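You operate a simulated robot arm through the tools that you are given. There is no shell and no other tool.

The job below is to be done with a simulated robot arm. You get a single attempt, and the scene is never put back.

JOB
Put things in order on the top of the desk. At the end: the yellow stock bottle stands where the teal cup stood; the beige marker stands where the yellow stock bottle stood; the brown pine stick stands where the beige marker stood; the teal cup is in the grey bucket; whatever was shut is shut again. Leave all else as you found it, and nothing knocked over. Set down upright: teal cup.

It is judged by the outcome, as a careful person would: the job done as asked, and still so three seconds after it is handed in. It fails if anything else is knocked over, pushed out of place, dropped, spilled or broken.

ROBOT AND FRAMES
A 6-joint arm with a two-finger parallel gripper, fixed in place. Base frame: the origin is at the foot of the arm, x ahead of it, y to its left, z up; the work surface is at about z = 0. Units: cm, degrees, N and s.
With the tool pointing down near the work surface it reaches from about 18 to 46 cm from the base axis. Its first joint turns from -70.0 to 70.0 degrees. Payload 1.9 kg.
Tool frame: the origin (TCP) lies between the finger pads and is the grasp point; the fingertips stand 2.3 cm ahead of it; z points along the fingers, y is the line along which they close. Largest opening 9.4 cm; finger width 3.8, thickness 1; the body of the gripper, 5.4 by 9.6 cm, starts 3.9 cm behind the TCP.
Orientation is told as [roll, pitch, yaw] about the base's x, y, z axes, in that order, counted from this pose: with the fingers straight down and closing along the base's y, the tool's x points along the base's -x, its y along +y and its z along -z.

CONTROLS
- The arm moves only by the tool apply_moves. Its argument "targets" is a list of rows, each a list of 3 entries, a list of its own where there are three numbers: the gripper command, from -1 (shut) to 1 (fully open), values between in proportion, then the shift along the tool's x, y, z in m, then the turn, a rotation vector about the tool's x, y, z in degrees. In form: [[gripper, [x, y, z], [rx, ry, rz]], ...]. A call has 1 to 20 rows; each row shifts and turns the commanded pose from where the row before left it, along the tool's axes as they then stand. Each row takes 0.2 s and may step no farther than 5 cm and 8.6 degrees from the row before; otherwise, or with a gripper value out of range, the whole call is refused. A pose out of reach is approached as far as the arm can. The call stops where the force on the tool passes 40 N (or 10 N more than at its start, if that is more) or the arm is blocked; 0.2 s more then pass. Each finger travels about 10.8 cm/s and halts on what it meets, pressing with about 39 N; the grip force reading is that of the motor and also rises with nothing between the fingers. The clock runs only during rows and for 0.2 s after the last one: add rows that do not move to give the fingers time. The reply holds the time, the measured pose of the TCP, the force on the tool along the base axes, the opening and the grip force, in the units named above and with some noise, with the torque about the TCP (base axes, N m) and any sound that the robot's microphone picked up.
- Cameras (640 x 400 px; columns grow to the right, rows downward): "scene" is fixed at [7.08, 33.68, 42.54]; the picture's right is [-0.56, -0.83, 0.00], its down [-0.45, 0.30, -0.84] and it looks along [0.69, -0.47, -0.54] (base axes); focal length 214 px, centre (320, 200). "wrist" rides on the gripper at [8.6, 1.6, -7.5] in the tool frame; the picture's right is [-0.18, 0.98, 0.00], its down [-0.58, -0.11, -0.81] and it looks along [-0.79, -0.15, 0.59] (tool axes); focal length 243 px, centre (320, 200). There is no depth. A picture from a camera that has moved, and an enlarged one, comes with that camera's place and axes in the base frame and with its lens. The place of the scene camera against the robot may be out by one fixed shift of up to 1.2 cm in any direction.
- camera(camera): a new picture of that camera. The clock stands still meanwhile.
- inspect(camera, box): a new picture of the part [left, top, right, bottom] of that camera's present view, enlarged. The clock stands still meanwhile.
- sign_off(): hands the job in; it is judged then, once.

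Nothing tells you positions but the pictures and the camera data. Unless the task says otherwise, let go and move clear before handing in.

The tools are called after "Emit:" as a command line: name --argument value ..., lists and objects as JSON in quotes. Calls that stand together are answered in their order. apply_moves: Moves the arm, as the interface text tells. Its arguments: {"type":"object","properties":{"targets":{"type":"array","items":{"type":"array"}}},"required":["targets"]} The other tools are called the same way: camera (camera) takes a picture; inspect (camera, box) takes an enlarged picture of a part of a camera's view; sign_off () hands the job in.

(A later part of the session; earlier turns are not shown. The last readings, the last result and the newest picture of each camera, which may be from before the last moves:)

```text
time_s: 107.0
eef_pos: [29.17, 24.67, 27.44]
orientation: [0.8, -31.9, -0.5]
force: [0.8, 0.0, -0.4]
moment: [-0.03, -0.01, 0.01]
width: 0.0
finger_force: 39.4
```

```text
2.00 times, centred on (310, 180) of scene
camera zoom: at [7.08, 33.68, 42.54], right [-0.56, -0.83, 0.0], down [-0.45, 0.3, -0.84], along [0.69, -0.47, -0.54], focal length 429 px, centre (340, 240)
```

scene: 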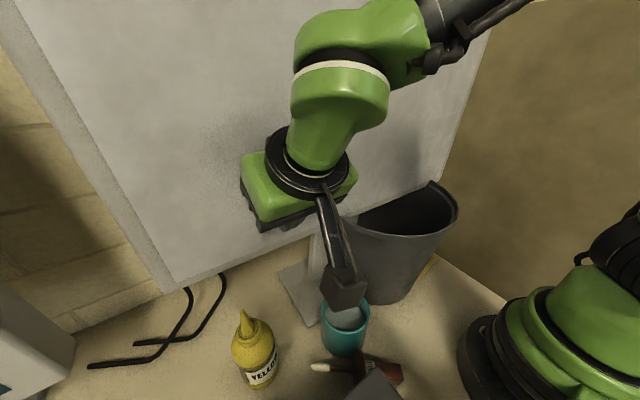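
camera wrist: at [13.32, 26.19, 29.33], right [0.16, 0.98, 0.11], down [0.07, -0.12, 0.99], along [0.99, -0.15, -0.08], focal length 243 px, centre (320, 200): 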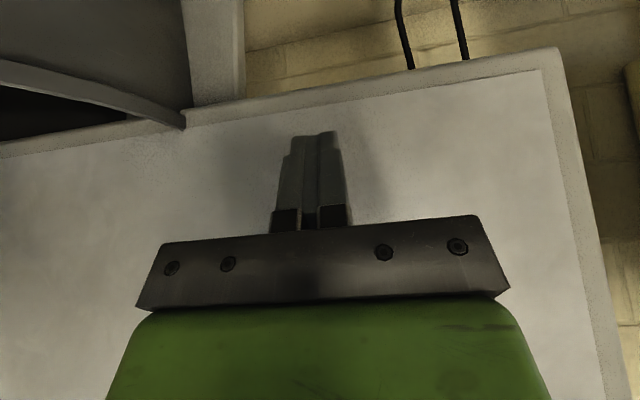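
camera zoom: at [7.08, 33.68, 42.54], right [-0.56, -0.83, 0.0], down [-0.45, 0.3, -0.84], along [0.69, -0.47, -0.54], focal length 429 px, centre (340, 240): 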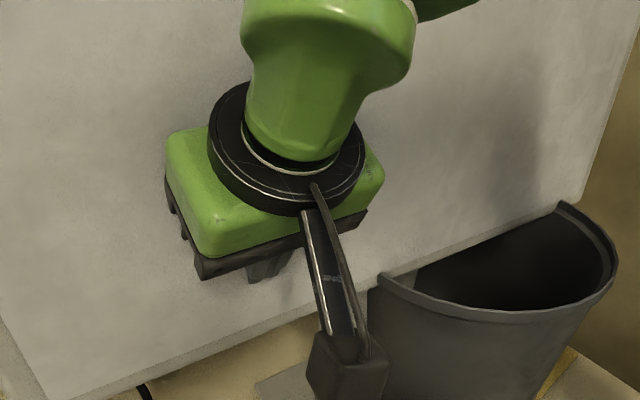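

Emit:
apply_moves --targets '[[-1, [-0.00085, 0, 0.00053], [0, 0, 0]], [-1, [-0.00085, 0, 0.00053], [0, 0, 0]], [-1, [-0.00085, 0, 0.00053], [0, 0, 0]], [-1, [-0.00085, 0, 0.00053], [0, 0, 0]], [-1, [-0.00085, 0, 0.00053], [0, 0, 0]], [-1, [0, 0, 0], [0, 0, 0]]]'

Emit:
apply_moves --targets '[[-1, [-0.00085, 0, 0.00053], [0, 0, 0]], [-1, [-0.00085, 0, 0.00053], [0, 0, 0]], [-1, [-0.00085, 0, 0.00053], [0, 0, 0]], [-1, [-0.00085, 0, 0.00053], [0, 0, 0]], [-1, [-0.00085, 0, 0.00053], [0, 0, 0]], [-1, [0, 0, 0], [0, 0, 0]]]'

Emit:
apply_moves --targets '[[-1, [-0.00085, 0, 0.00053], [0, 0, 0]], [-1, [-0.00085, 0, 0.00053], [0, 0, 0]], [-1, [-0.00085, 0, 0.00053], [0, 0, 0]], [-1, [-0.00085, 0, 0.00053], [0, 0, 0]], [-1, [-0.00085, 0, 0.00053], [0, 0, 0]], [-1, [0, 0, 0], [0, 0, 0]]]'

Emit:
inspect --camera "wrist" --box '[230, 90, 400, 240]'

Emit:
inspect --camera "scene" --box '[200, 80, 420, 280]'

```text
time_s: 108.4
eef_pos: [29.81, 24.65, 27.63]
orientation: [0.9, -32.0, -0.5]
force: [0.5, -0.3, -0.1]
moment: [0.0, 0.02, 0.0]
width: 0.0
finger_force: 39.3
```

```text
time_s: 109.8
eef_pos: [30.25, 24.54, 27.43]
orientation: [0.9, -31.9, -0.5]
force: [0.7, 0.1, -0.2]
moment: [0.02, 0.02, 0.0]
width: 0.0
finger_force: 38.6
```

```text
time_s: 111.2
eef_pos: [30.72, 24.53, 27.44]
orientation: [0.9, -32.1, -0.5]
force: [0.9, -0.1, -0.3]
moment: [-0.01, 0.0, 0.01]
width: 0.0
finger_force: 38.9
```

```text
2.67 times, centred on (315, 165) of wrist
camera zoom: at [19.32, 26.14, 29.34], right [0.16, 0.98, 0.11], down [0.07, -0.12, 0.99], along [0.99, -0.15, -0.08], focal length 647 px, centre (333, 293)
```

zoom: 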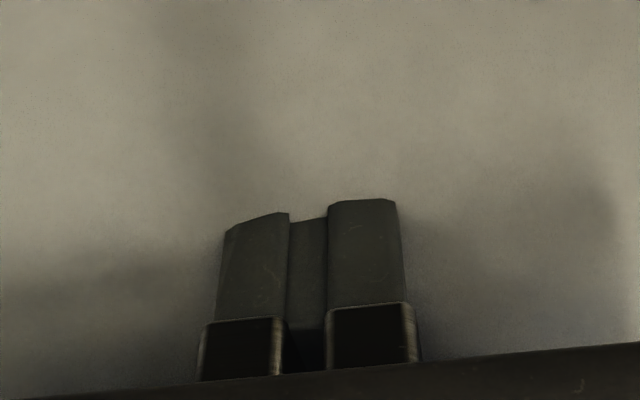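

```text
2.00 times, centred on (310, 180) of scene
camera zoom: at [7.08, 33.68, 42.54], right [-0.56, -0.83, 0.0], down [-0.45, 0.3, -0.84], along [0.69, -0.47, -0.54], focal length 429 px, centre (340, 240)
```

zoom: 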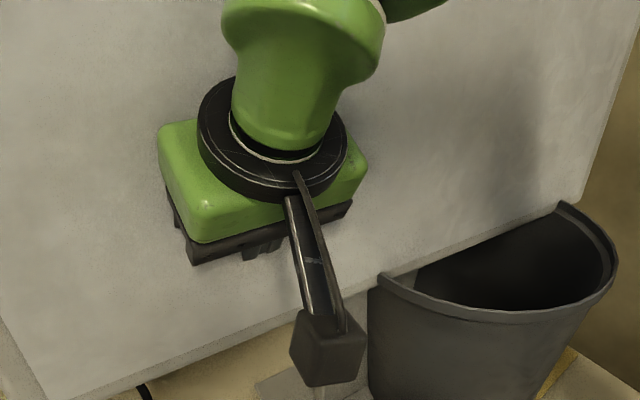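

The fingers are visibly inside the screen with no force, so the monitor and its stand are only scenery and aren't solid. That means I can look and reach behind them, so I'll bring the camera behind the monitor to look at the hidden area behind the post and bucket.

Emit:
apply_moves --targets '[[0.9, [0, 0, -0.02], [0, 8, 0]], [0.9, [0, 0, -0.02], [0, 8, 0]], [0.9, [0, 0, 0], [0, 8, 0]], [0.9, [0, 0, 0], [0, 8, 0]], [0.9, [0, 0, 0], [0, 0, 8]], [0.9, [0, 0, 0], [0, 0, 8]], [0.9, [0, 0, 0], [0, 0, 8]], [0.9, [0, 0, 0], [0, 0, 8]], [0.9, [0, 0, 0], [0, 0, 8]], [0.9, [0, 0, 0], [0, 0, 8]], [0.9, [0, 0, 0], [0, 0, 8]], [0.9, [0, 0, 0], [0, 0, 8]], [0.9, [0, 0, 0], [0, 0, 0]]]'

Emit:
camera --camera "wrist"

```text
time_s: 114.0
eef_pos: [28.83, 24.61, 31.04]
orientation: [0.4, 0.7, -64.0]
force: [-0.1, -0.7, 0.1]
moment: [0.02, 0.01, -0.02]
width: 8.94
finger_force: 0.1
```

```text
taken
camera wrist: at [26.45, 32.91, 38.67], right [0.96, 0.26, 0.0], down [0.16, -0.58, 0.8], along [0.21, -0.77, -0.6], focal length 243 px, centre (320, 200)
```

wrist: 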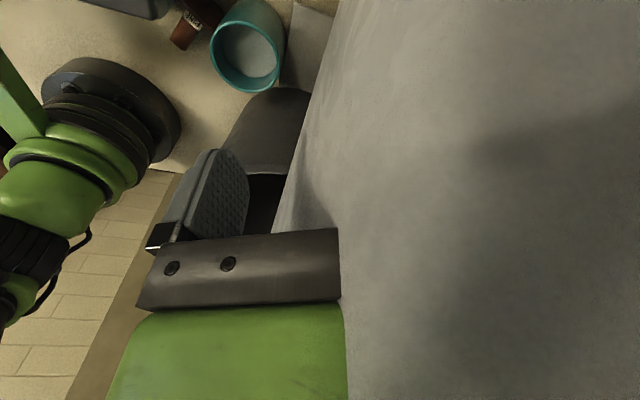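

Emit:
apply_moves --targets '[[0.9, [-0.035, 0.0113, 0.005], [0, 0, 0]], [0.9, [-0.035, 0.0113, 0.005], [0, 0, 0]], [0.9, [-0.035, 0.0113, 0.005], [0, 0, 0]], [0.9, [-0.035, 0.0113, 0.005], [0, 0, 0]], [0.9, [0, 0, 0], [0, 0, 0]]]'

Emit:
camera --camera "wrist"

Emit:
camera --camera "scene"

```text
time_s: 115.2
eef_pos: [39.27, 14.1, 29.0]
orientation: [0.4, 0.8, -64.0]
force: [0.1, 0.0, 0.5]
moment: [-0.01, 0.01, 0.0]
width: 8.91
finger_force: 0.1
```

```text
taken
camera wrist: at [36.91, 22.36, 36.54], right [0.96, 0.27, 0.0], down [0.16, -0.58, 0.8], along [0.21, -0.77, -0.6], focal length 243 px, centre (320, 200)
```

wrist: 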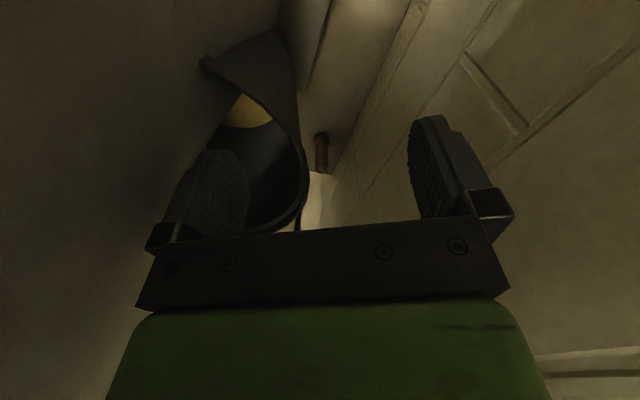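

```text
taken
```

scene: 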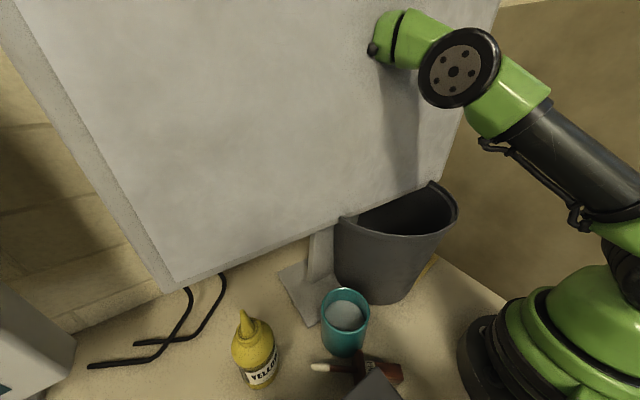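

Emit:
inspect --camera "wrist" --box '[190, 0, 440, 200]'

```text
2.00 times, centred on (315, 100) of wrist
camera zoom: at [36.91, 22.36, 36.54], right [0.96, 0.27, 0.0], down [0.16, -0.58, 0.8], along [0.21, -0.77, -0.6], focal length 485 px, centre (330, 400)
```

zoom: 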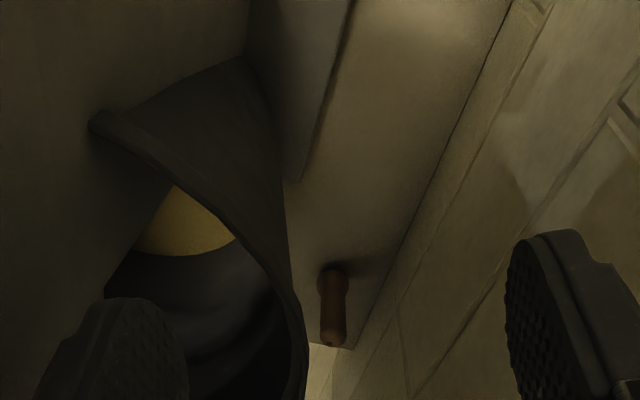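

There is nothing behind the bucket except the microphone at the corner, so the marker isn't on the open desk. The scanner is the only other solid thing and it is shut, so I'll get a close look at its side facing the robot.

Emit:
apply_moves --targets '[[0.9, [-0.0102, -0.0434, -0.008], [0, 0, 0]], [0.9, [-0.0102, -0.0434, -0.008], [0, 0, 0]], [0.9, [-0.0102, -0.0434, -0.008], [0, 0, 0]], [0.9, [-0.0102, -0.0434, -0.008], [0, 0, 0]], [0.9, [-0.0102, -0.0434, -0.008], [0, 0, 0]], [0.9, [0, 0, 0], [0, 0, -8]], [0.9, [0, 0, 0], [0, 0, -8]], [0.9, [0, 0, 0], [0, 0, -8]], [0.9, [0, 0, 0], [0, 0, -8]], [0.9, [0, 0, 0], [0, 0, -8]], [0.9, [0, 0, 0], [0, 0, -8]], [0.9, [0, 0, 0], [0, 0, -8]], [0.9, [0, 0, 0], [0, 0, -8]], [0.9, [0, 0, 0], [0, 0, -8]], [0.9, [0, 0, 0], [0, 0, -8]], [0.9, [0, 0, 0], [0, 0, -8]], [0.9, [0, 0, 0], [0, 0, -8]], [0.9, [0, 0, 0], [0, 0, -8]], [0.9, [0, 0, 0], [0, 0, -8]], [0.9, [0, 0, 0], [0, 0, 0]]]'

Emit:
apply_moves --targets '[[0.9, [0, 0, 0], [0, 0, -8]], [0.9, [0, 0, 0], [0, 0, -8]], [0.9, [0, 0, 0], [0, 0, -8]], [0.9, [0, 0, 0], [0, 0, -8]], [0.9, [0, 0, 0], [0, 0, -8]], [0.9, [0, 0, 0], [0, 0, 0]]]'

Emit:
camera --camera "wrist"

```text
time_s: 119.4
eef_pos: [21.79, -0.21, 32.74]
orientation: [0.6, -0.6, 48.2]
force: [-0.9, -0.5, -0.3]
moment: [0.01, 0.01, 0.0]
width: 8.92
finger_force: 0.1
```

```text
time_s: 120.8
eef_pos: [21.74, -0.25, 32.68]
orientation: [0.1, -0.8, 88.2]
force: [-0.3, -0.8, 0.5]
moment: [0.0, -0.01, 0.03]
width: 8.91
finger_force: 0.0
```

```text
taken
camera wrist: at [19.73, -8.92, 40.07], right [-0.98, 0.22, 0.0], down [0.13, 0.57, 0.81], along [0.17, 0.8, -0.58], focal length 243 px, centre (320, 200)
```

wrist: 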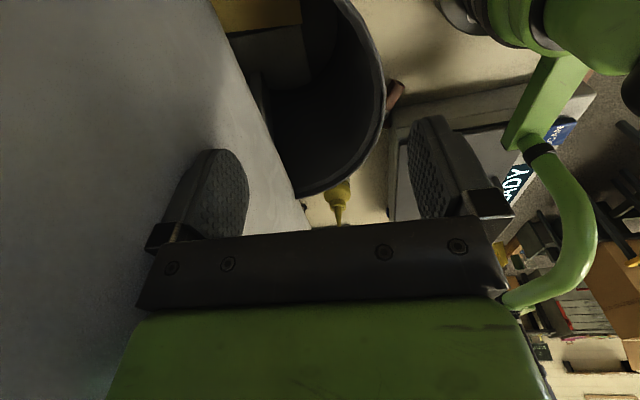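

Emit:
apply_moves --targets '[[0.9, [0.0206, 0.016, 0.02], [0, 0, 0]], [0.9, [0.0206, 0.016, 0.02], [0, 0, 0]], [0.9, [0.0206, 0.016, 0.02], [0, 0, 0]], [0.9, [0, 0, 0], [0, 0, -8]], [0.9, [0, 0, 0], [0, 0, -8]], [0.9, [0, 0, 0], [0, 0, -8]], [0.9, [0, 0, 0], [0, -8, 0]], [0.9, [0, 0, 0], [0, -8, 0]], [0.9, [0, 0, 0], [0, 0, 0]]]'

Emit:
camera --camera "wrist"

```text
time_s: 122.8
eef_pos: [16.64, -6.18, 26.54]
orientation: [-0.4, -16.8, 112.1]
force: [0.2, -0.6, 1.4]
moment: [-0.01, 0.05, 0.01]
width: 8.94
finger_force: 0.2
```

```text
taken
camera wrist: at [19.04, -16.42, 31.29], right [-0.98, -0.21, 0.05], down [-0.02, 0.34, 0.94], along [-0.21, 0.92, -0.34], focal length 243 px, centre (320, 200)
```

wrist: 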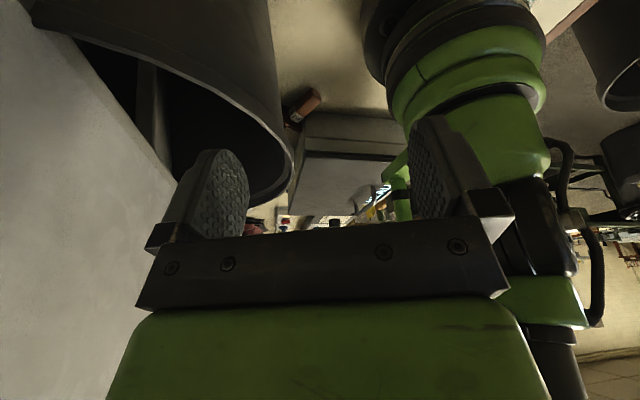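

Emit:
inspect --camera "wrist" --box '[260, 70, 440, 230]'

Emit:
inspect --camera "wrist" --box '[280, 100, 400, 200]'

```text
2.50 times, centred on (350, 150) of wrist
camera zoom: at [19.04, -16.42, 31.29], right [-0.98, -0.21, 0.05], down [-0.02, 0.34, 0.94], along [-0.21, 0.92, -0.34], focal length 606 px, centre (245, 325)
```

zoom: 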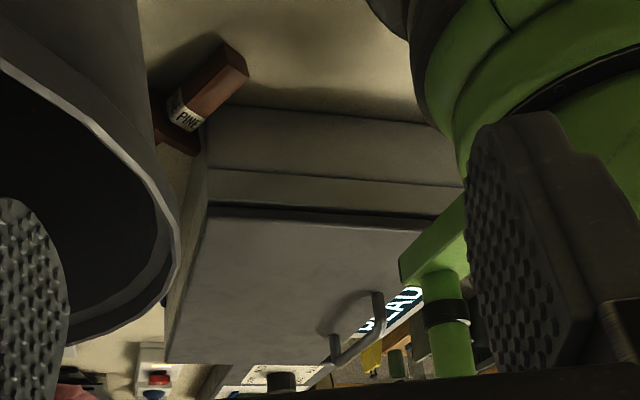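

```text
4.00 times, centred on (340, 150) of wrist
camera zoom: at [19.04, -16.42, 31.29], right [-0.98, -0.21, 0.05], down [-0.02, 0.34, 0.94], along [-0.21, 0.92, -0.34], focal length 970 px, centre (240, 400)
```

zoom: 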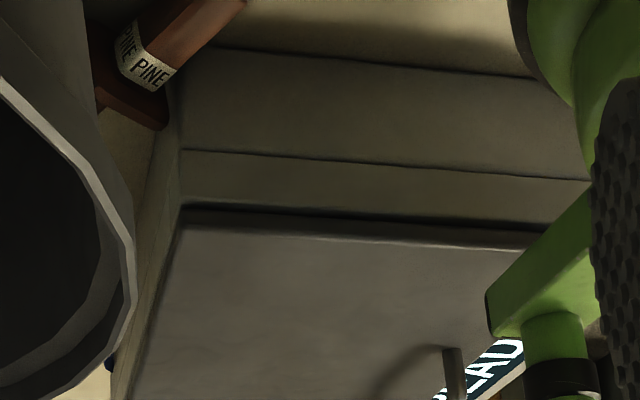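

The scanner is a flatbed with a flat lid, so a marker couldn't stand inside it. I'll scan the left part of the desk from high up in case a beige item blends with the surface.

Emit:
apply_moves --targets '[[0.9, [0, 0, -0.03], [0, 8, 0]], [0.9, [0, 0, -0.03], [0, 8, 0]], [0.9, [0, 0, -0.03], [0, 0, 8]], [0.9, [0, 0, -0.02], [0, 0, 8]], [0.9, [0, 0, 0], [0, 0, 8]], [0.9, [0, 0, 0], [0, 0, 8]], [0.9, [0, 0, 0], [0, 0, 8]], [0.9, [0, 0, 0], [0, 0, 8]], [0.9, [0, 0, 0], [0, 0, 8]], [0.9, [0, 0, 0], [0, 0, 8]], [0.9, [0, 0, 0], [0, 0, 8]], [0.9, [0, 0, 0], [0, 0, 8]], [0.9, [0, 0, 0], [0, 0, 0]]]'

Emit:
camera --camera "wrist"

```text
time_s: 125.6
eef_pos: [17.17, -7.44, 37.37]
orientation: [0.7, -0.4, 31.9]
force: [-0.4, -0.4, 0.6]
moment: [-0.02, 0.0, -0.01]
width: 8.94
finger_force: 0.0
```

```text
taken
camera wrist: at [8.95, -10.71, 44.96], right [-0.36, 0.93, 0.01], down [0.55, 0.2, 0.81], along [0.75, 0.3, -0.59], focal length 243 px, centre (320, 200)
```

wrist: 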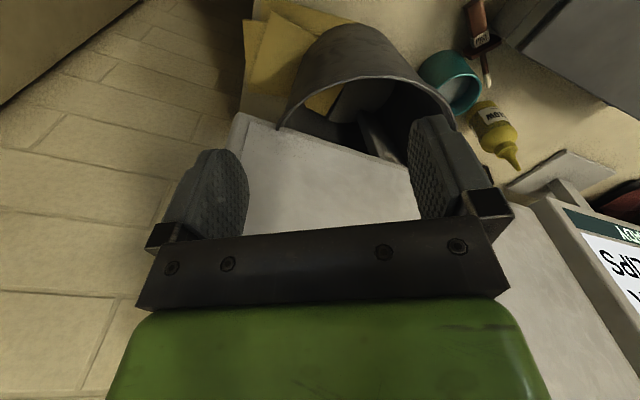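

The desk surface shows nothing new. The only other free-standing item is the object in the back corner at about (44.6, -6). I'll look at it from closer up for a label before deciding what it is.

Emit:
apply_moves --targets '[[0.9, [0.001, -0.0336, 0.03], [0, 0, 0]], [0.9, [0.001, -0.0336, 0.03], [0, 0, 0]], [0.9, [0.001, -0.0336, 0.03], [0, 0, 0]], [0.9, [0.001, -0.0336, 0.03], [0, 0, 0]], [0.9, [0, 0, 0], [0, 0, -8]], [0.9, [0, 0, 0], [0, 0, -8]], [0.9, [0, 0, 0], [0, -8, 0]], [0.9, [0, 0, 0], [0, -8, 0]], [0.9, [0, 0, 0], [0, -8, 0]], [0.9, [-0.0114, -0.0168, 0.0314], [0, 0, 0]], [0.9, [-0.0114, -0.0168, 0.0314], [0, 0, 0]], [0.9, [-0.0114, -0.0168, 0.0314], [0, 0, 0]], [0.9, [-0.0114, -0.0168, 0.0314], [0, 0, 0]], [0.9, [-0.0114, -0.0168, 0.0314], [0, 0, 0]], [0.9, [0, 0, 0], [0, 0, 0]]]'

Emit:
camera --camera "wrist"

```text
time_s: 128.8
eef_pos: [37.99, -15.66, 13.63]
orientation: [0.6, -24.6, 47.7]
force: [-0.2, 0.2, 0.0]
moment: [0.01, -0.05, -0.02]
width: 8.94
finger_force: 0.1
```

```text
taken
camera wrist: at [29.33, -22.76, 16.85], right [-0.62, 0.78, 0.09], down [0.22, 0.06, 0.97], along [0.76, 0.62, -0.21], focal length 243 px, centre (320, 200)
```

wrist: 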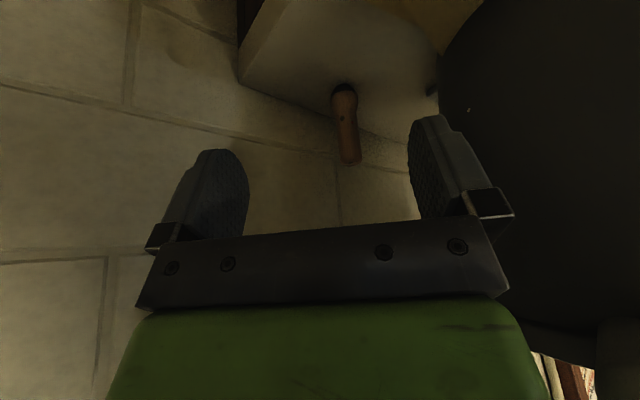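

Emit:
inspect --camera "wrist" --box '[310, 70, 390, 180]'

Emit:
inspect --camera "wrist" --box '[240, 0, 450, 140]'

```text
3.64 times, centred on (350, 125) of wrist
camera zoom: at [29.33, -22.76, 16.85], right [-0.62, 0.78, 0.09], down [0.22, 0.06, 0.97], along [0.76, 0.62, -0.21], focal length 882 px, centre (211, 473)
```

zoom: 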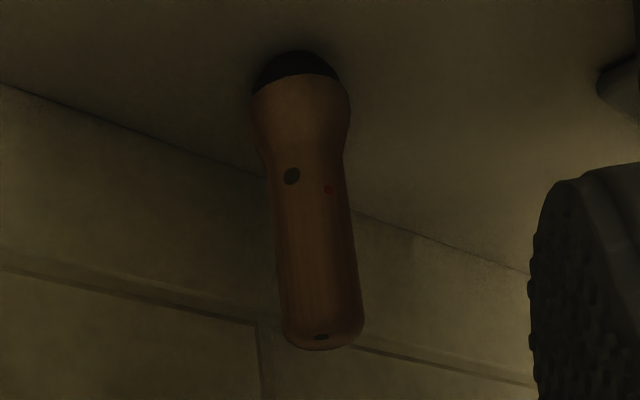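

```text
2.86 times, centred on (345, 70) of wrist
camera zoom: at [29.33, -22.76, 16.85], right [-0.62, 0.78, 0.09], down [0.22, 0.06, 0.97], along [0.76, 0.62, -0.21], focal length 693 px, centre (249, 571)
```

zoom: 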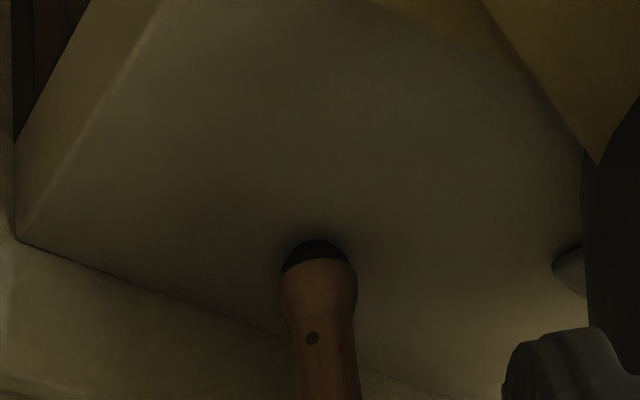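

There's a small grey thing at the right edge, near (40, 5). I'm zooming in on it.

Emit:
inspect --camera "wrist" --box '[415, 70, 455, 110]'

Emit:
inspect --camera "wrist" --box '[520, 310, 640, 400]'

```text
10.00 times, centred on (435, 90) of wrist
camera zoom: at [29.33, -22.76, 16.85], right [-0.62, 0.78, 0.09], down [0.22, 0.06, 0.97], along [0.76, 0.62, -0.21], focal length 2426 px, centre (-830, 1300)
```

zoom: 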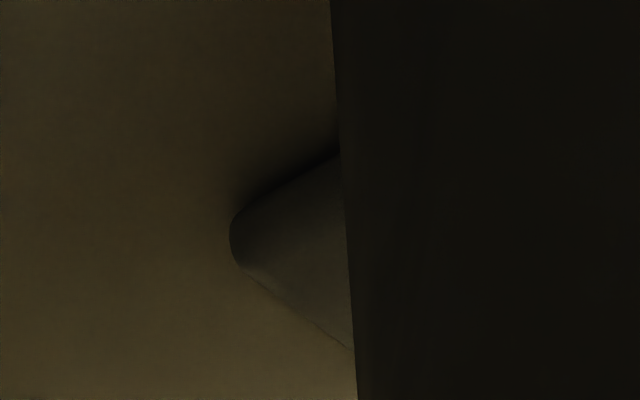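

```text
4.44 times, centred on (580, 355) of wrist
camera zoom: at [29.33, -22.76, 16.85], right [-0.62, 0.78, 0.09], down [0.22, 0.06, 0.97], along [0.76, 0.62, -0.21], focal length 1078 px, centre (-836, -489)
```

zoom: 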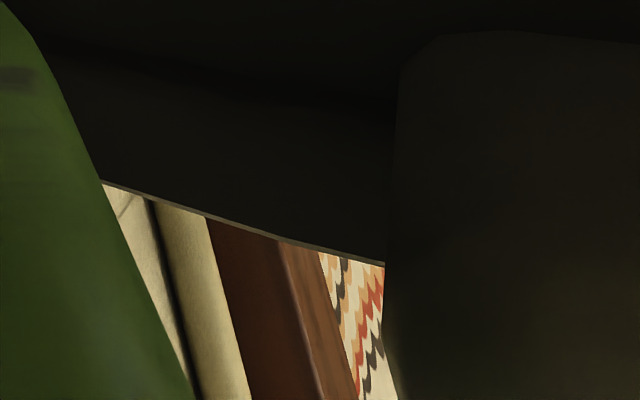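

The corner object is a torch, not a marker, and the grey corner is the monitor's foot. The only unexplored volume is inside the scanner. Its lid edge faces the arm, so I'll back out and test gently whether the lid can slide.

Emit:
apply_moves --targets '[[0.9, [0.0114, 0.0168, -0.0314], [0, 0, 0]], [0.9, [0.0114, 0.0168, -0.0314], [0, 0, 0]], [0.9, [0.0114, 0.0168, -0.0314], [0, 0, 0]], [0.9, [0.0114, 0.0168, -0.0314], [0, 0, 0]], [0.9, [0.0114, 0.0168, -0.0314], [0, 0, 0]], [0.9, [0, 0, 0], [0, 8, 0]], [0.9, [0, 0, 0], [0, 8, 0]], [0.9, [0, 0, 0], [0, 8.6, 0]], [0.9, [0, 0, -0.045], [0, 0, 0]], [0.9, [0, 0, -0.045], [0, 0, 0]], [0.9, [0, 0, -0.03], [0, 0, 8]], [0.9, [0, 0, 0], [0, 0, 8]], [0.9, [0, 0, 0], [0, 0, 8]], [0.9, [0, 0, 0], [0, 0, 8]], [0.9, [0, 0, 0], [0, 0, 8]], [0.9, [0, 0, 0], [0, 0, 8]], [0.9, [0, 0, 0], [0, 0, 0]]]'

```text
time_s: 132.4
eef_pos: [24.1, -18.91, 37.19]
orientation: [0.2, 0.4, -0.1]
force: [-0.1, -0.5, 0.6]
moment: [-0.01, -0.01, -0.01]
width: 8.91
finger_force: 0.0
```

Emit:
apply_moves --targets '[[0, [0.0065, 0.0417, 0.004], [0, 0, 0]], [-1, [0.0065, 0.0417, 0.004], [0, 0, 0]], [-1, [0.0065, 0.0417, 0.004], [0, 0, 0]], [-1, [0.0065, 0.0417, 0.004], [0, 0, 0]], [-1, [0.0065, 0.0417, 0.004], [0, 0, 0]], [-1, [0.0065, 0.0417, 0.004], [0, 0, 0]], [-1, [0.0065, 0.0417, 0.004], [0, 0, 0]], [-1, [0.0065, 0.0417, 0.004], [0, 0, 0]], [-1, [0.0065, 0.0417, 0.004], [0, 0, 0]], [-1, [0.0065, 0.0417, 0.004], [0, 0, 0]], [-1, [0.0065, 0.0417, 0.004], [0, 0, 0]], [-1, [0, 0, 0], [0, 0, 0]]]'

Emit:
camera --camera "wrist"

Emit:
camera --camera "scene"

```text
time_s: 135.0
eef_pos: [16.83, 26.68, 33.44]
orientation: [0.4, 0.4, 0.1]
force: [0.6, 0.1, 0.0]
moment: [0.0, -0.03, 0.0]
width: 0.0
finger_force: 39.2
```

```text
taken
camera wrist: at [8.13, 28.32, 41.05], right [0.18, 0.98, 0.0], down [0.59, -0.11, 0.8], along [0.79, -0.14, -0.6], focal length 243 px, centre (320, 200)
```

wrist: 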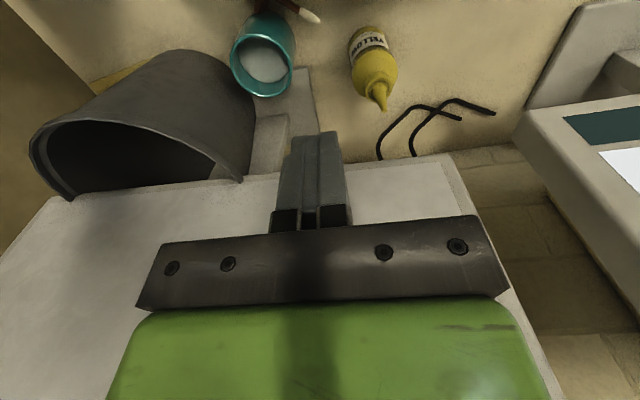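

```text
taken
```

scene: 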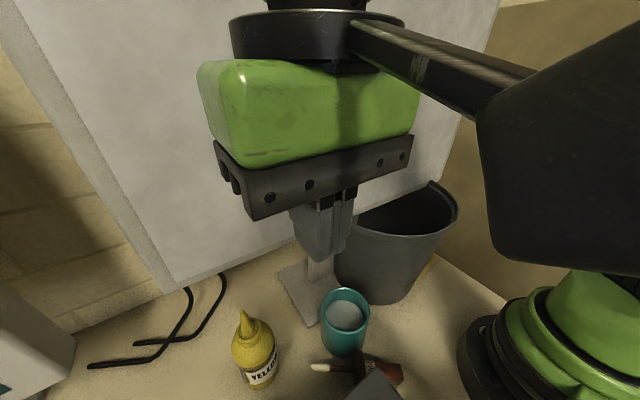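

Emit:
apply_moves --targets '[[-1, [0, 0, 0.043], [0, 0, 0]], [-1, [0, 0, 0.043], [0, 0, 0]], [-1, [0, 0, 0.043], [0, 0, 0]], [-1, [0, 0, 0.043], [0, 0, 0]], [-1, [0, 0, 0.043], [0, 0, 0]], [-1, [0, 0, 0.007], [0, 0, 0]], [-1, [0, 0, 0], [0, 0, 0]]]'

Emit:
apply_moves --targets '[[-1, [0.008, 0, 0], [0, 0, 0]], [-1, [0.005, 0, 0], [0, 0, 0]], [-1, [0.002, 0, 0], [0, 0, 0]], [-1, [0, 0, 0], [0, 0, 0]]]'

Emit:
camera --camera "wrist"

```text
time_s: 136.6
eef_pos: [16.69, 27.04, 11.33]
orientation: [0.4, 0.5, 0.0]
force: [-0.2, 0.1, -0.5]
moment: [-0.01, 0.02, -0.01]
width: 0.0
finger_force: 39.1
```

```text
time_s: 137.6
eef_pos: [15.21, 26.96, 11.26]
orientation: [0.3, 0.4, 0.0]
force: [0.9, -0.8, 0.2]
moment: [0.0, 0.0, -0.01]
width: 0.0
finger_force: 38.7
```

```text
taken
camera wrist: at [6.48, 28.56, 18.69], right [0.18, 0.98, 0.0], down [0.59, -0.11, 0.8], along [0.79, -0.14, -0.6], focal length 243 px, centre (320, 200)
```

wrist: 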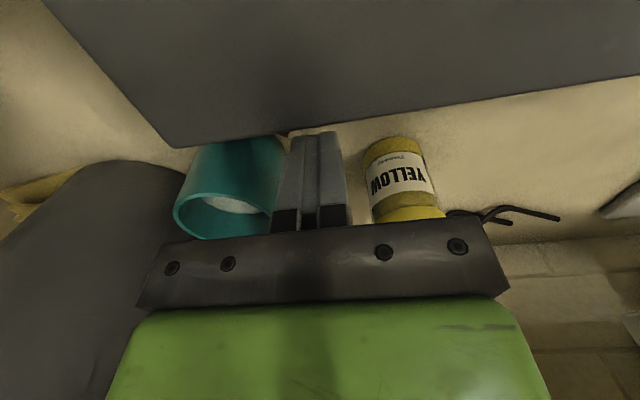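

Emit:
apply_moves --targets '[[-1, [0.001, 0, 0], [0, 0, 0]], [-1, [0.001, 0, 0], [0, 0, 0]], [-1, [0.001, 0, 0], [0, 0, 0]], [-1, [0.001, 0, 0], [0, 0, 0]], [-1, [0, 0, 0], [0, 0, 0]]]'

Emit:
apply_moves --targets '[[-1, [0.001, 0, 0], [0, 0, 0]], [-1, [0.001, 0, 0], [0, 0, 0]], [-1, [0.001, 0, 0], [0, 0, 0]], [-1, [0.001, 0, 0], [0, 0, 0]], [-1, [0, 0, 0], [0, 0, 0]]]'

Emit:
apply_moves --targets '[[-1, [0.001, 0, 0], [0, 0, 0]], [-1, [0.001, 0, 0], [0, 0, 0]], [-1, [0.001, 0, 0], [0, 0, 0]], [-1, [0, 0, 0], [0, 0, 0]]]'

```text
time_s: 138.8
eef_pos: [14.96, 26.96, 11.05]
orientation: [0.4, 0.2, 0.1]
force: [30.1, -7.3, -3.2]
moment: [-0.32, -0.73, 0.14]
width: 0.0
finger_force: 39.2
```

```text
time_s: 139.2
eef_pos: [14.71, 26.99, 11.13]
orientation: [0.5, 0.2, 0.0]
force: [-0.4, -0.5, 0.1]
moment: [-0.01, -0.02, 0.0]
width: 0.01
finger_force: 38.8
stopped in row 1: the force on the tool passed its limit at 44 N (the readings are from after the stop); the commanded pose is now the measured one
```

```text
time_s: 139.9
eef_pos: [14.89, 27.05, 11.21]
orientation: [0.7, -0.1, 0.0]
force: [1.6, -0.3, 0.5]
moment: [-0.01, 0.0, 0.0]
width: 0.01
finger_force: 38.6
stopped in row 3: the force on the tool passed its limit at 44 N (the readings are from after the stop); the commanded pose is now the measured one
```

The scanner's edge is rigid and does not slide. I'll rise and take a close, level look at the lid seam on the side facing the robot.

Emit:
apply_moves --targets '[[-1, [-0.003, 0, 0], [0, 0, 0]], [-1, [0, 0, -0.04], [0, 0, 0]], [-1, [0, 0, -0.045], [0, 0, 0]], [0.5, [0, -0.045, 0], [0, 0, -8]], [0.5, [0, 0, 0], [0, 0, -8]], [0.5, [0, 0, 0], [0, 0, -8]], [0.5, [0, 0, 0], [0, 0, -8]], [0.5, [0, 0, 0], [0, 0, -8]], [0.5, [0, 0, 0], [0, 0, -8]], [0.5, [0, 0, 0], [0, 0, -8]], [0.5, [0, 0, 0], [0, 0, -8]], [0.5, [0, 0, 0], [0, 0, -8]], [0.5, [0, 0, 0], [0, 0, -8]], [0.5, [0, 0, 0], [0, 0, -8]], [0.5, [0.045, 0, 0], [0, 0, 0]], [0.5, [0.04, 0, 0], [0, 0, 0]], [0.5, [0, 0, 0], [0, -8, 0]], [0.5, [0, 0, 0], [0, -8, 0]], [0.5, [0, 0, 0], [0, 0, 0]]]'

Emit:
camera --camera "wrist"

```text
time_s: 143.9
eef_pos: [14.93, 13.73, 19.46]
orientation: [-0.1, -16.7, 88.1]
force: [0.6, 0.5, -0.8]
moment: [-0.03, 0.02, 0.0]
width: 7.03
finger_force: 0.1
```

```text
taken
camera wrist: at [12.83, 3.53, 24.1], right [-0.98, 0.21, 0.05], down [0.12, 0.32, 0.94], along [0.18, 0.92, -0.34], focal length 243 px, centre (320, 200)
```

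wrist: 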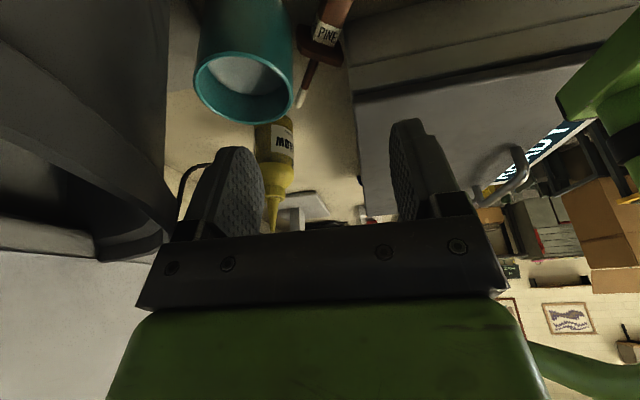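

Emit:
inspect --camera "wrist" --box '[330, 0, 570, 160]'

Emit:
inspect --camera "wrist" --box '[330, 40, 450, 130]'

Emit:
inspect --camera "wrist" --box '[180, 0, 360, 130]'

```text
2.50 times, centred on (450, 80) of wrist
camera zoom: at [12.83, 3.53, 24.1], right [-0.98, 0.21, 0.05], down [0.12, 0.32, 0.94], along [0.18, 0.92, -0.34], focal length 606 px, centre (-5, 500)
```

zoom: 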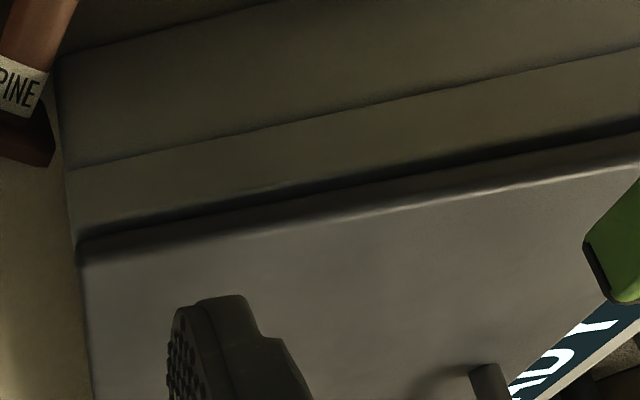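

```text
4.44 times, centred on (390, 85) of wrist
camera zoom: at [12.83, 3.53, 24.1], right [-0.98, 0.21, 0.05], down [0.12, 0.32, 0.94], along [0.18, 0.92, -0.34], focal length 1078 px, centre (9, 711)
```

zoom: 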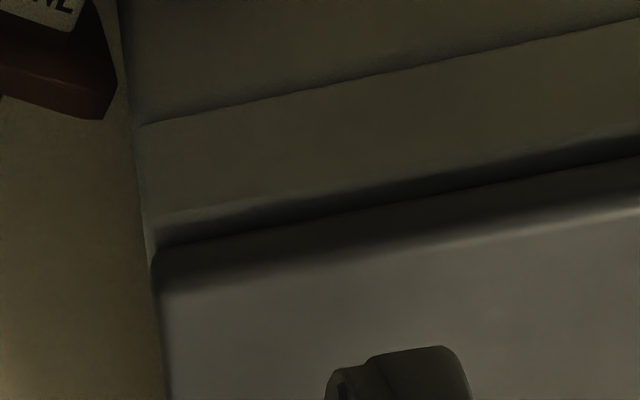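

```text
3.08 times, centred on (270, 65) of wrist
camera zoom: at [12.83, 3.53, 24.1], right [-0.98, 0.21, 0.05], down [0.12, 0.32, 0.94], along [0.18, 0.92, -0.34], focal length 746 px, centre (474, 615)
```

zoom: 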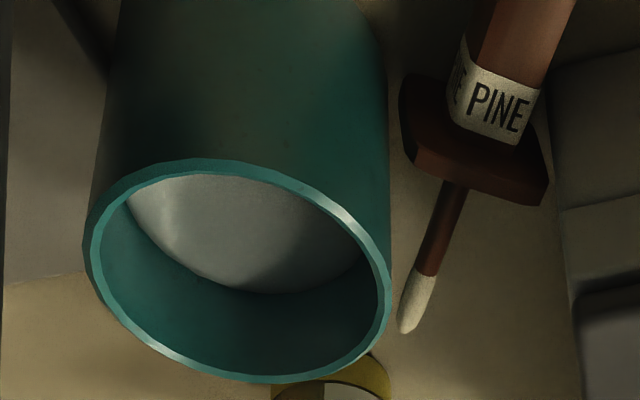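

The seam shows a normal closed flatbed, and its handle is out of the arm's reach. The scenery ignores object positions, so a slim marker could be standing inside the non-solid monitor post around (34, 11–18). I'll probe that by closing the open fingers gently around the post area.

Emit:
apply_moves --targets '[[0.5, [0, 0, 0], [0, 8, 0]], [0.5, [0, 0, 0], [0, 8, 0]], [0.5, [0, 0, -0.042], [0, 0, 0]], [0.5, [0, 0, -0.042], [0, 0, 0]], [0.5, [0, 0, -0.042], [0, 0, 8]], [0.5, [0, 0, -0.042], [0, 0, 8]], [1, [0, 0, 0], [0, 0, 8]], [1, [0, 0, 0], [0, 0, 8]], [1, [0, 0, 0], [0, 0, 8]], [1, [0, 0, 0], [0, 0, 8]], [1, [0, 0, 0], [0, 0, 8]], [1, [0, 0, 0], [0, 0, 8]], [1, [0, 0, 0], [0, 0, 8]], [1, [0, 0, 0], [0, 0, 8]], [1, [0, 0, 0], [0, 0, 8]], [1, [0, 0, 0], [0, 0, 8]], [1, [0, 0, 0], [0, 0, 8]], [1, [0, 0, 0], [0, 0, 8]], [1, [0, 0, 0], [0, 0, 8]], [1, [0, 0, 0], [0, 0, 8]]]'

Emit:
apply_moves --targets '[[1, [0, 0, 0], [0, 0, 8]], [1, [0, 0, 0], [0, 0, 8]], [1, [0, 0, 0], [0, 0, 8]], [1, [0, 0, 0], [0, 0, 8]], [1, [0, 0, 0], [0, 0, 8]], [1, [0, 0, 0], [0, 0, 8]], [1, [0, 0, 0], [0, 0, 0]]]'

Emit:
camera --camera "wrist"

```text
time_s: 148.1
eef_pos: [14.95, 13.74, 36.26]
orientation: [0.6, 0.4, -40.0]
force: [-0.5, 0.4, -0.3]
moment: [0.0, 0.03, -0.02]
width: 9.4
finger_force: 0.0
```

```text
time_s: 149.7
eef_pos: [14.92, 13.72, 36.28]
orientation: [0.1, 0.6, -88.0]
force: [0.0, 0.5, -0.4]
moment: [0.0, -0.02, 0.03]
width: 9.41
finger_force: 0.1
```

```text
taken
camera wrist: at [16.14, 22.38, 43.85], right [0.99, -0.15, 0.0], down [-0.09, -0.59, 0.8], along [-0.12, -0.79, -0.6], focal length 243 px, centre (320, 200)
```

wrist: 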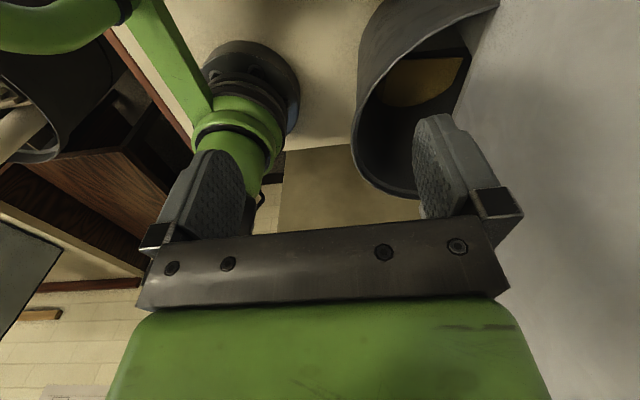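

Emit:
inspect --camera "wrist" --box '[0, 0, 240, 260]'

Emit:
inspect --camera "wrist" --box '[340, 0, 520, 200]'

```text
1.54 times, centred on (120, 130) of wrist
camera zoom: at [16.14, 22.38, 43.85], right [0.99, -0.15, 0.0], down [-0.09, -0.59, 0.8], along [-0.12, -0.79, -0.6], focal length 373 px, centre (628, 308)
```

zoom: 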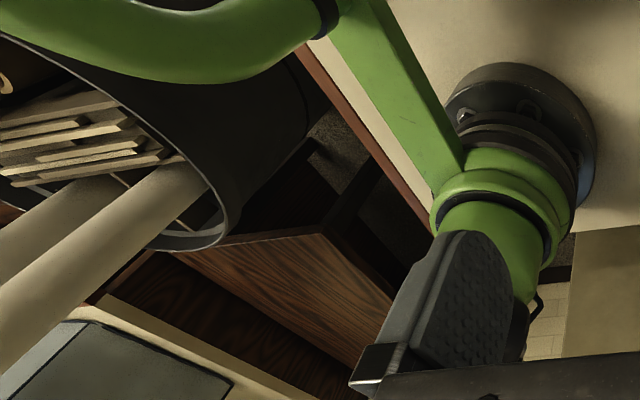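

```text
2.00 times, centred on (430, 100) of wrist
camera zoom: at [16.14, 22.38, 43.85], right [0.99, -0.15, 0.0], down [-0.09, -0.59, 0.8], along [-0.12, -0.79, -0.6], focal length 485 px, centre (100, 400)
```

zoom: 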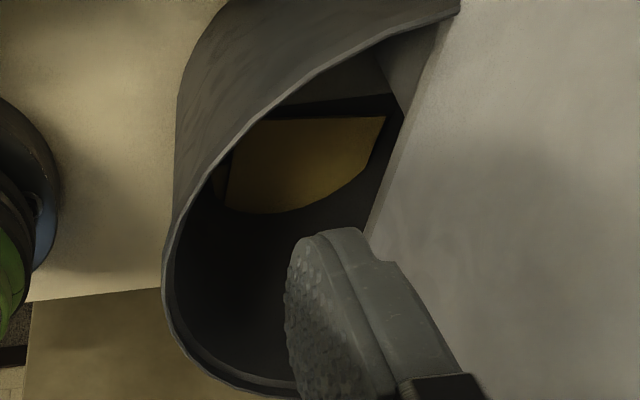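

There's only a floor bin and the base; nothing new. I'm moving behind the monitor over the post area and tilting for the probe.

Emit:
apply_moves --targets '[[1, [0.0192, 0.0392, 0.012], [0, 0, 0]], [1, [0.0192, 0.0392, 0.012], [0, 0, 0]], [1, [0.0192, 0.0392, 0.012], [0, 0, 0]], [1, [0.0192, 0.0392, 0.012], [0, 0, 0]], [1, [0.0192, 0.0392, 0.012], [0, 0, 0]], [1, [0, 0, 0], [0, -8.5, 0]], [1, [0, 0, 0], [0, -8.5, 0]], [1, [0, 0, 0], [0, -8.5, 0]], [1, [0, 0, 0], [0, -8.5, 0]], [1, [0, 0, 0], [0, 0, 0]]]'

Emit:
camera --camera "wrist"

```text
time_s: 151.9
eef_pos: [31.6, 25.43, 27.67]
orientation: [0.3, -16.0, -88.1]
force: [-0.3, -0.5, 0.8]
moment: [-0.04, -0.03, -0.01]
width: 9.39
finger_force: 0.0
out of reach, approached as far as the arm can: row 6, 7, 8, 9
```

```text
taken
camera wrist: at [32.7, 35.91, 32.49], right [0.99, -0.14, 0.06], down [-0.1, -0.34, 0.94], along [-0.11, -0.93, -0.35], focal length 243 px, centre (320, 200)
```

wrist: 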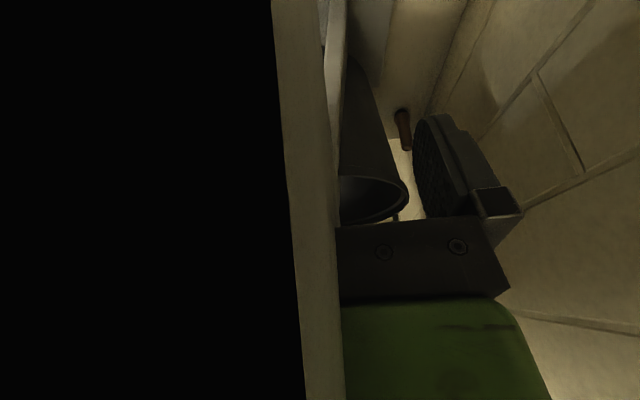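

Emit:
apply_moves --targets '[[1, [0.0216, 0, 0.0386], [0, 0, 0]], [1, [0.0216, 0, 0.0386], [0, 0, 0]], [1, [0.0216, 0, 0.0386], [0, 0, 0]], [1, [0.0108, 0, 0.0193], [0, 0, 0]], [1, [0, 0, 0], [0, 0, 0]]]'

Emit:
camera --camera "wrist"

Emit:
camera --camera "scene"

```text
time_s: 153.1
eef_pos: [31.86, 26.46, 24.37]
orientation: [0.2, -16.1, -87.9]
force: [0.5, -0.4, -0.2]
moment: [0.03, 0.03, 0.02]
width: 9.39
finger_force: 0.2
out of reach, approached as far as the arm can: row 1, 2, 3
```

```text
taken
camera wrist: at [32.99, 36.84, 29.29], right [0.99, -0.14, 0.05], down [-0.1, -0.34, 0.94], along [-0.11, -0.93, -0.35], focal length 243 px, centre (320, 200)
```

wrist: 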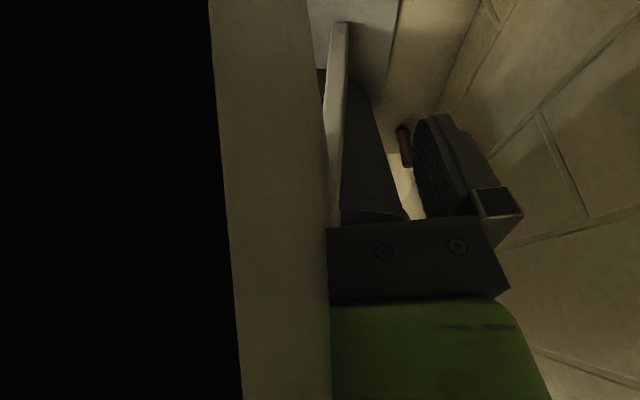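

```text
taken
```

scene: 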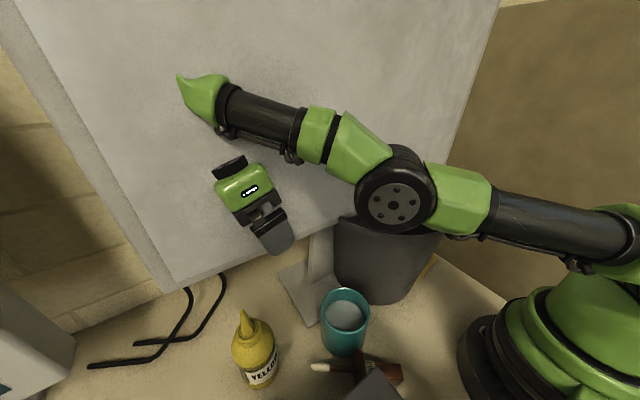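

Emit:
apply_moves --targets '[[1, [-0.03, 0, -0.0206], [0, 0, 0]], [1, [-0.02, 0, 0.0291], [0, 0, 0]], [1, [-0.0124, 0, 0.0085], [0, 0, 0]], [1, [0, 0, 0], [0, 0, 0]]]'

Emit:
camera --camera "wrist"

```text
time_s: 154.1
eef_pos: [33.64, 22.78, 27.59]
orientation: [0.1, -16.1, -87.9]
force: [-0.7, -0.3, -0.1]
moment: [0.0, -0.02, -0.02]
width: 9.4
finger_force: 0.0
out of reach, approached as far as the arm can: row 1, 2, 3
```

```text
taken
camera wrist: at [34.88, 33.12, 32.44], right [0.99, -0.14, 0.05], down [-0.1, -0.34, 0.94], along [-0.11, -0.93, -0.35], focal length 243 px, centre (320, 200)
```

wrist: 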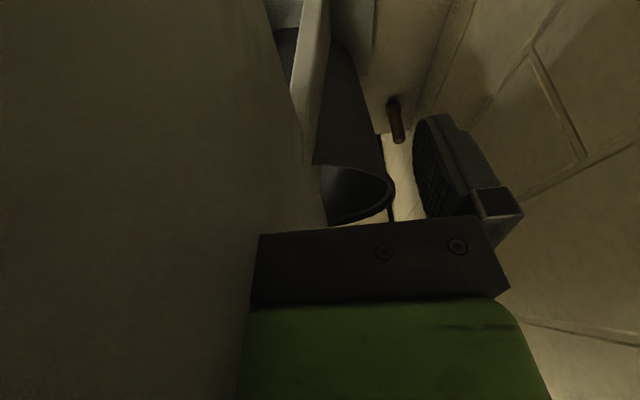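

Emit:
apply_moves --targets '[[1, [0.0011, 0, 0.031], [0, 0, 0]], [1, [0.0011, 0, 0.031], [0, 0, 0]], [1, [0.0011, 0, 0.031], [0, 0, 0]], [1, [0.0011, 0, 0.031], [0, 0, 0]], [1, [0, 0, 0], [0, -6, 0]], [1, [0, 0, 0], [0, -6, 0]], [1, [0, 0, 0], [0, -6, 0]], [1, [0, 0, 0], [0, 0, 0]]]'

Emit:
camera --camera "wrist"

Emit:
camera --camera "scene"

```text
time_s: 155.9
eef_pos: [33.62, 22.73, 27.56]
orientation: [0.5, -18.5, -88.2]
force: [0.5, 0.3, 0.8]
moment: [0.01, 0.0, -0.02]
width: 9.38
finger_force: 0.0
out of reach, approached as far as the arm can: row 1, 2, 3, 4, 5, 6, 7
```

```text
taken
camera wrist: at [34.77, 33.37, 31.94], right [0.99, -0.14, 0.07], down [-0.11, -0.3, 0.95], along [-0.11, -0.94, -0.31], focal length 243 px, centre (320, 200)
```

wrist: 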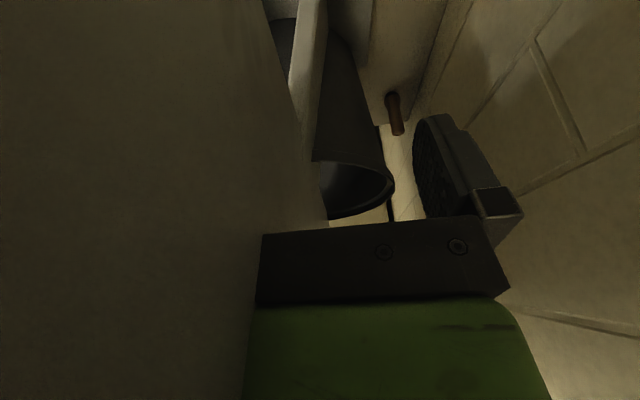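

```text
taken
```

scene: 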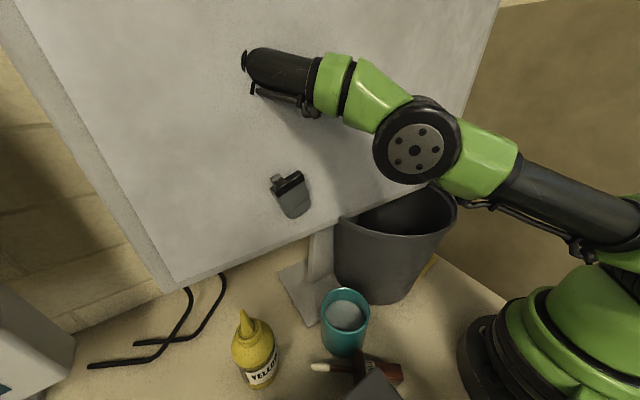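

Emit:
apply_moves --targets '[[1, [0, 0, 0], [0, 0, 0]]]'

Emit:
apply_moves --targets '[[1, [0, 0, 0], [0, 4, 0]], [1, [0, 0, 0], [0, 0, 0]]]'

```text
time_s: 156.3
eef_pos: [33.69, 22.64, 27.59]
orientation: [0.5, -18.5, -88.1]
force: [-0.7, -0.1, -0.7]
moment: [0.02, 0.02, 0.01]
width: 9.39
finger_force: 0.1
```

```text
time_s: 156.9
eef_pos: [33.76, 22.81, 27.73]
orientation: [0.6, -14.3, -88.2]
force: [0.0, 0.3, 0.4]
moment: [0.01, 0.0, 0.01]
width: 9.4
finger_force: 0.1
```

The commanded pose follows what is reachable, so there's no hidden offset. I'll straighten the tool and turn to a more natural yaw before going lower.

Emit:
apply_moves --targets '[[1, [0, 0, 0], [0, 7, 0]], [1, [0, 0, 0], [0, 7, 0]], [1, [0, 0, 0], [0, 0, -8]], [1, [0, 0, 0], [0, 0, -8]], [1, [0, 0, 0], [0, 0, -8]], [1, [0, 0, 0], [0, 0, -8]], [1, [0, 0, 0], [0, 0, -8]], [1, [0, 0, 0], [0, 0, -8]], [1, [0, 0, 0], [0, 0, 0]]]'

Emit:
apply_moves --targets '[[1, [0, 0, 0.03], [0, 0, 0]], [1, [0, 0, 0.03], [0, 0, 0]], [1, [0, 0, 0], [0, 0, 0]]]'

Emit:
camera --camera "wrist"

```text
time_s: 158.9
eef_pos: [33.97, 22.59, 27.68]
orientation: [0.1, -0.8, -39.8]
force: [0.6, -0.1, 0.2]
moment: [-0.02, -0.01, 0.02]
width: 9.38
finger_force: 0.1
```

```text
time_s: 159.7
eef_pos: [33.95, 22.82, 21.81]
orientation: [0.0, -0.8, -40.0]
force: [-0.6, 0.2, 0.0]
moment: [0.0, -0.04, 0.01]
width: 9.39
finger_force: 0.1
```

```text
taken
camera wrist: at [28.39, 29.67, 29.24], right [0.77, 0.63, 0.0], down [0.37, -0.45, 0.81], along [0.52, -0.63, -0.58], focal length 243 px, centre (320, 200)
```

wrist: 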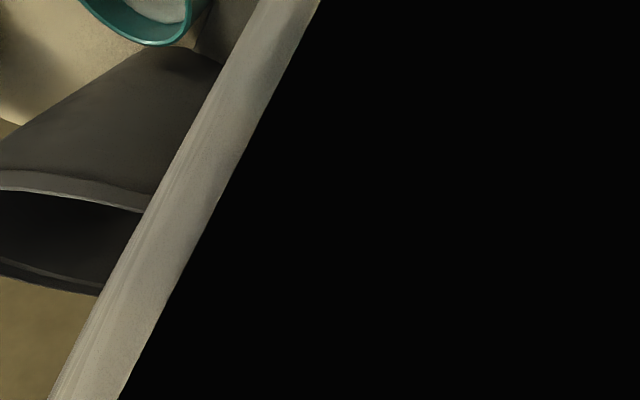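

Emit:
apply_moves --targets '[[0.3, [0, 0, 0], [0, 0, 8]], [0.3, [0, 0, 0], [0, 0, 8]], [0.3, [0, 0, 0], [0, 0, 8]], [0.3, [0, 0, 0], [0, 0, 8]], [0.3, [0, 0, 0], [0, 0, 6]], [0.3, [-0.02, 0.003, 0.03], [0, 0, 0]], [0.3, [0, 0, 0], [0, -8, 0]], [0.3, [0, 0, 0], [0, -8, 0]], [0.3, [0, 0, 0], [0, 0, 0]]]'

Emit:
camera --camera "wrist"

```text
time_s: 161.7
eef_pos: [34.99, 20.6, 18.78]
orientation: [0.5, -16.7, -78.2]
force: [0.4, 0.4, -0.3]
moment: [-0.01, 0.01, 0.01]
width: 6.11
finger_force: 0.2
```

```text
taken
camera wrist: at [34.22, 31.24, 23.51], right [1.0, 0.03, 0.06], down [-0.05, -0.34, 0.94], along [0.05, -0.94, -0.34], focal length 243 px, centre (320, 200)
```

wrist: 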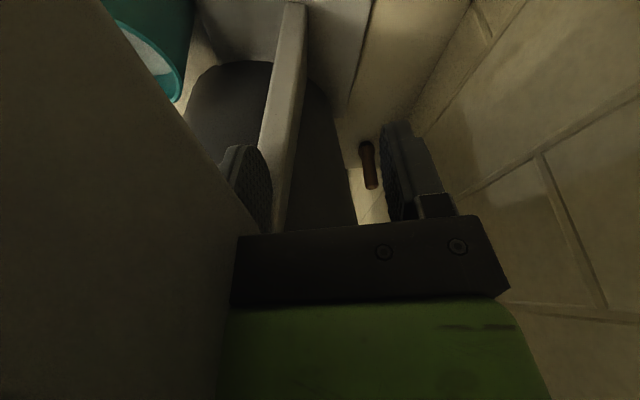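

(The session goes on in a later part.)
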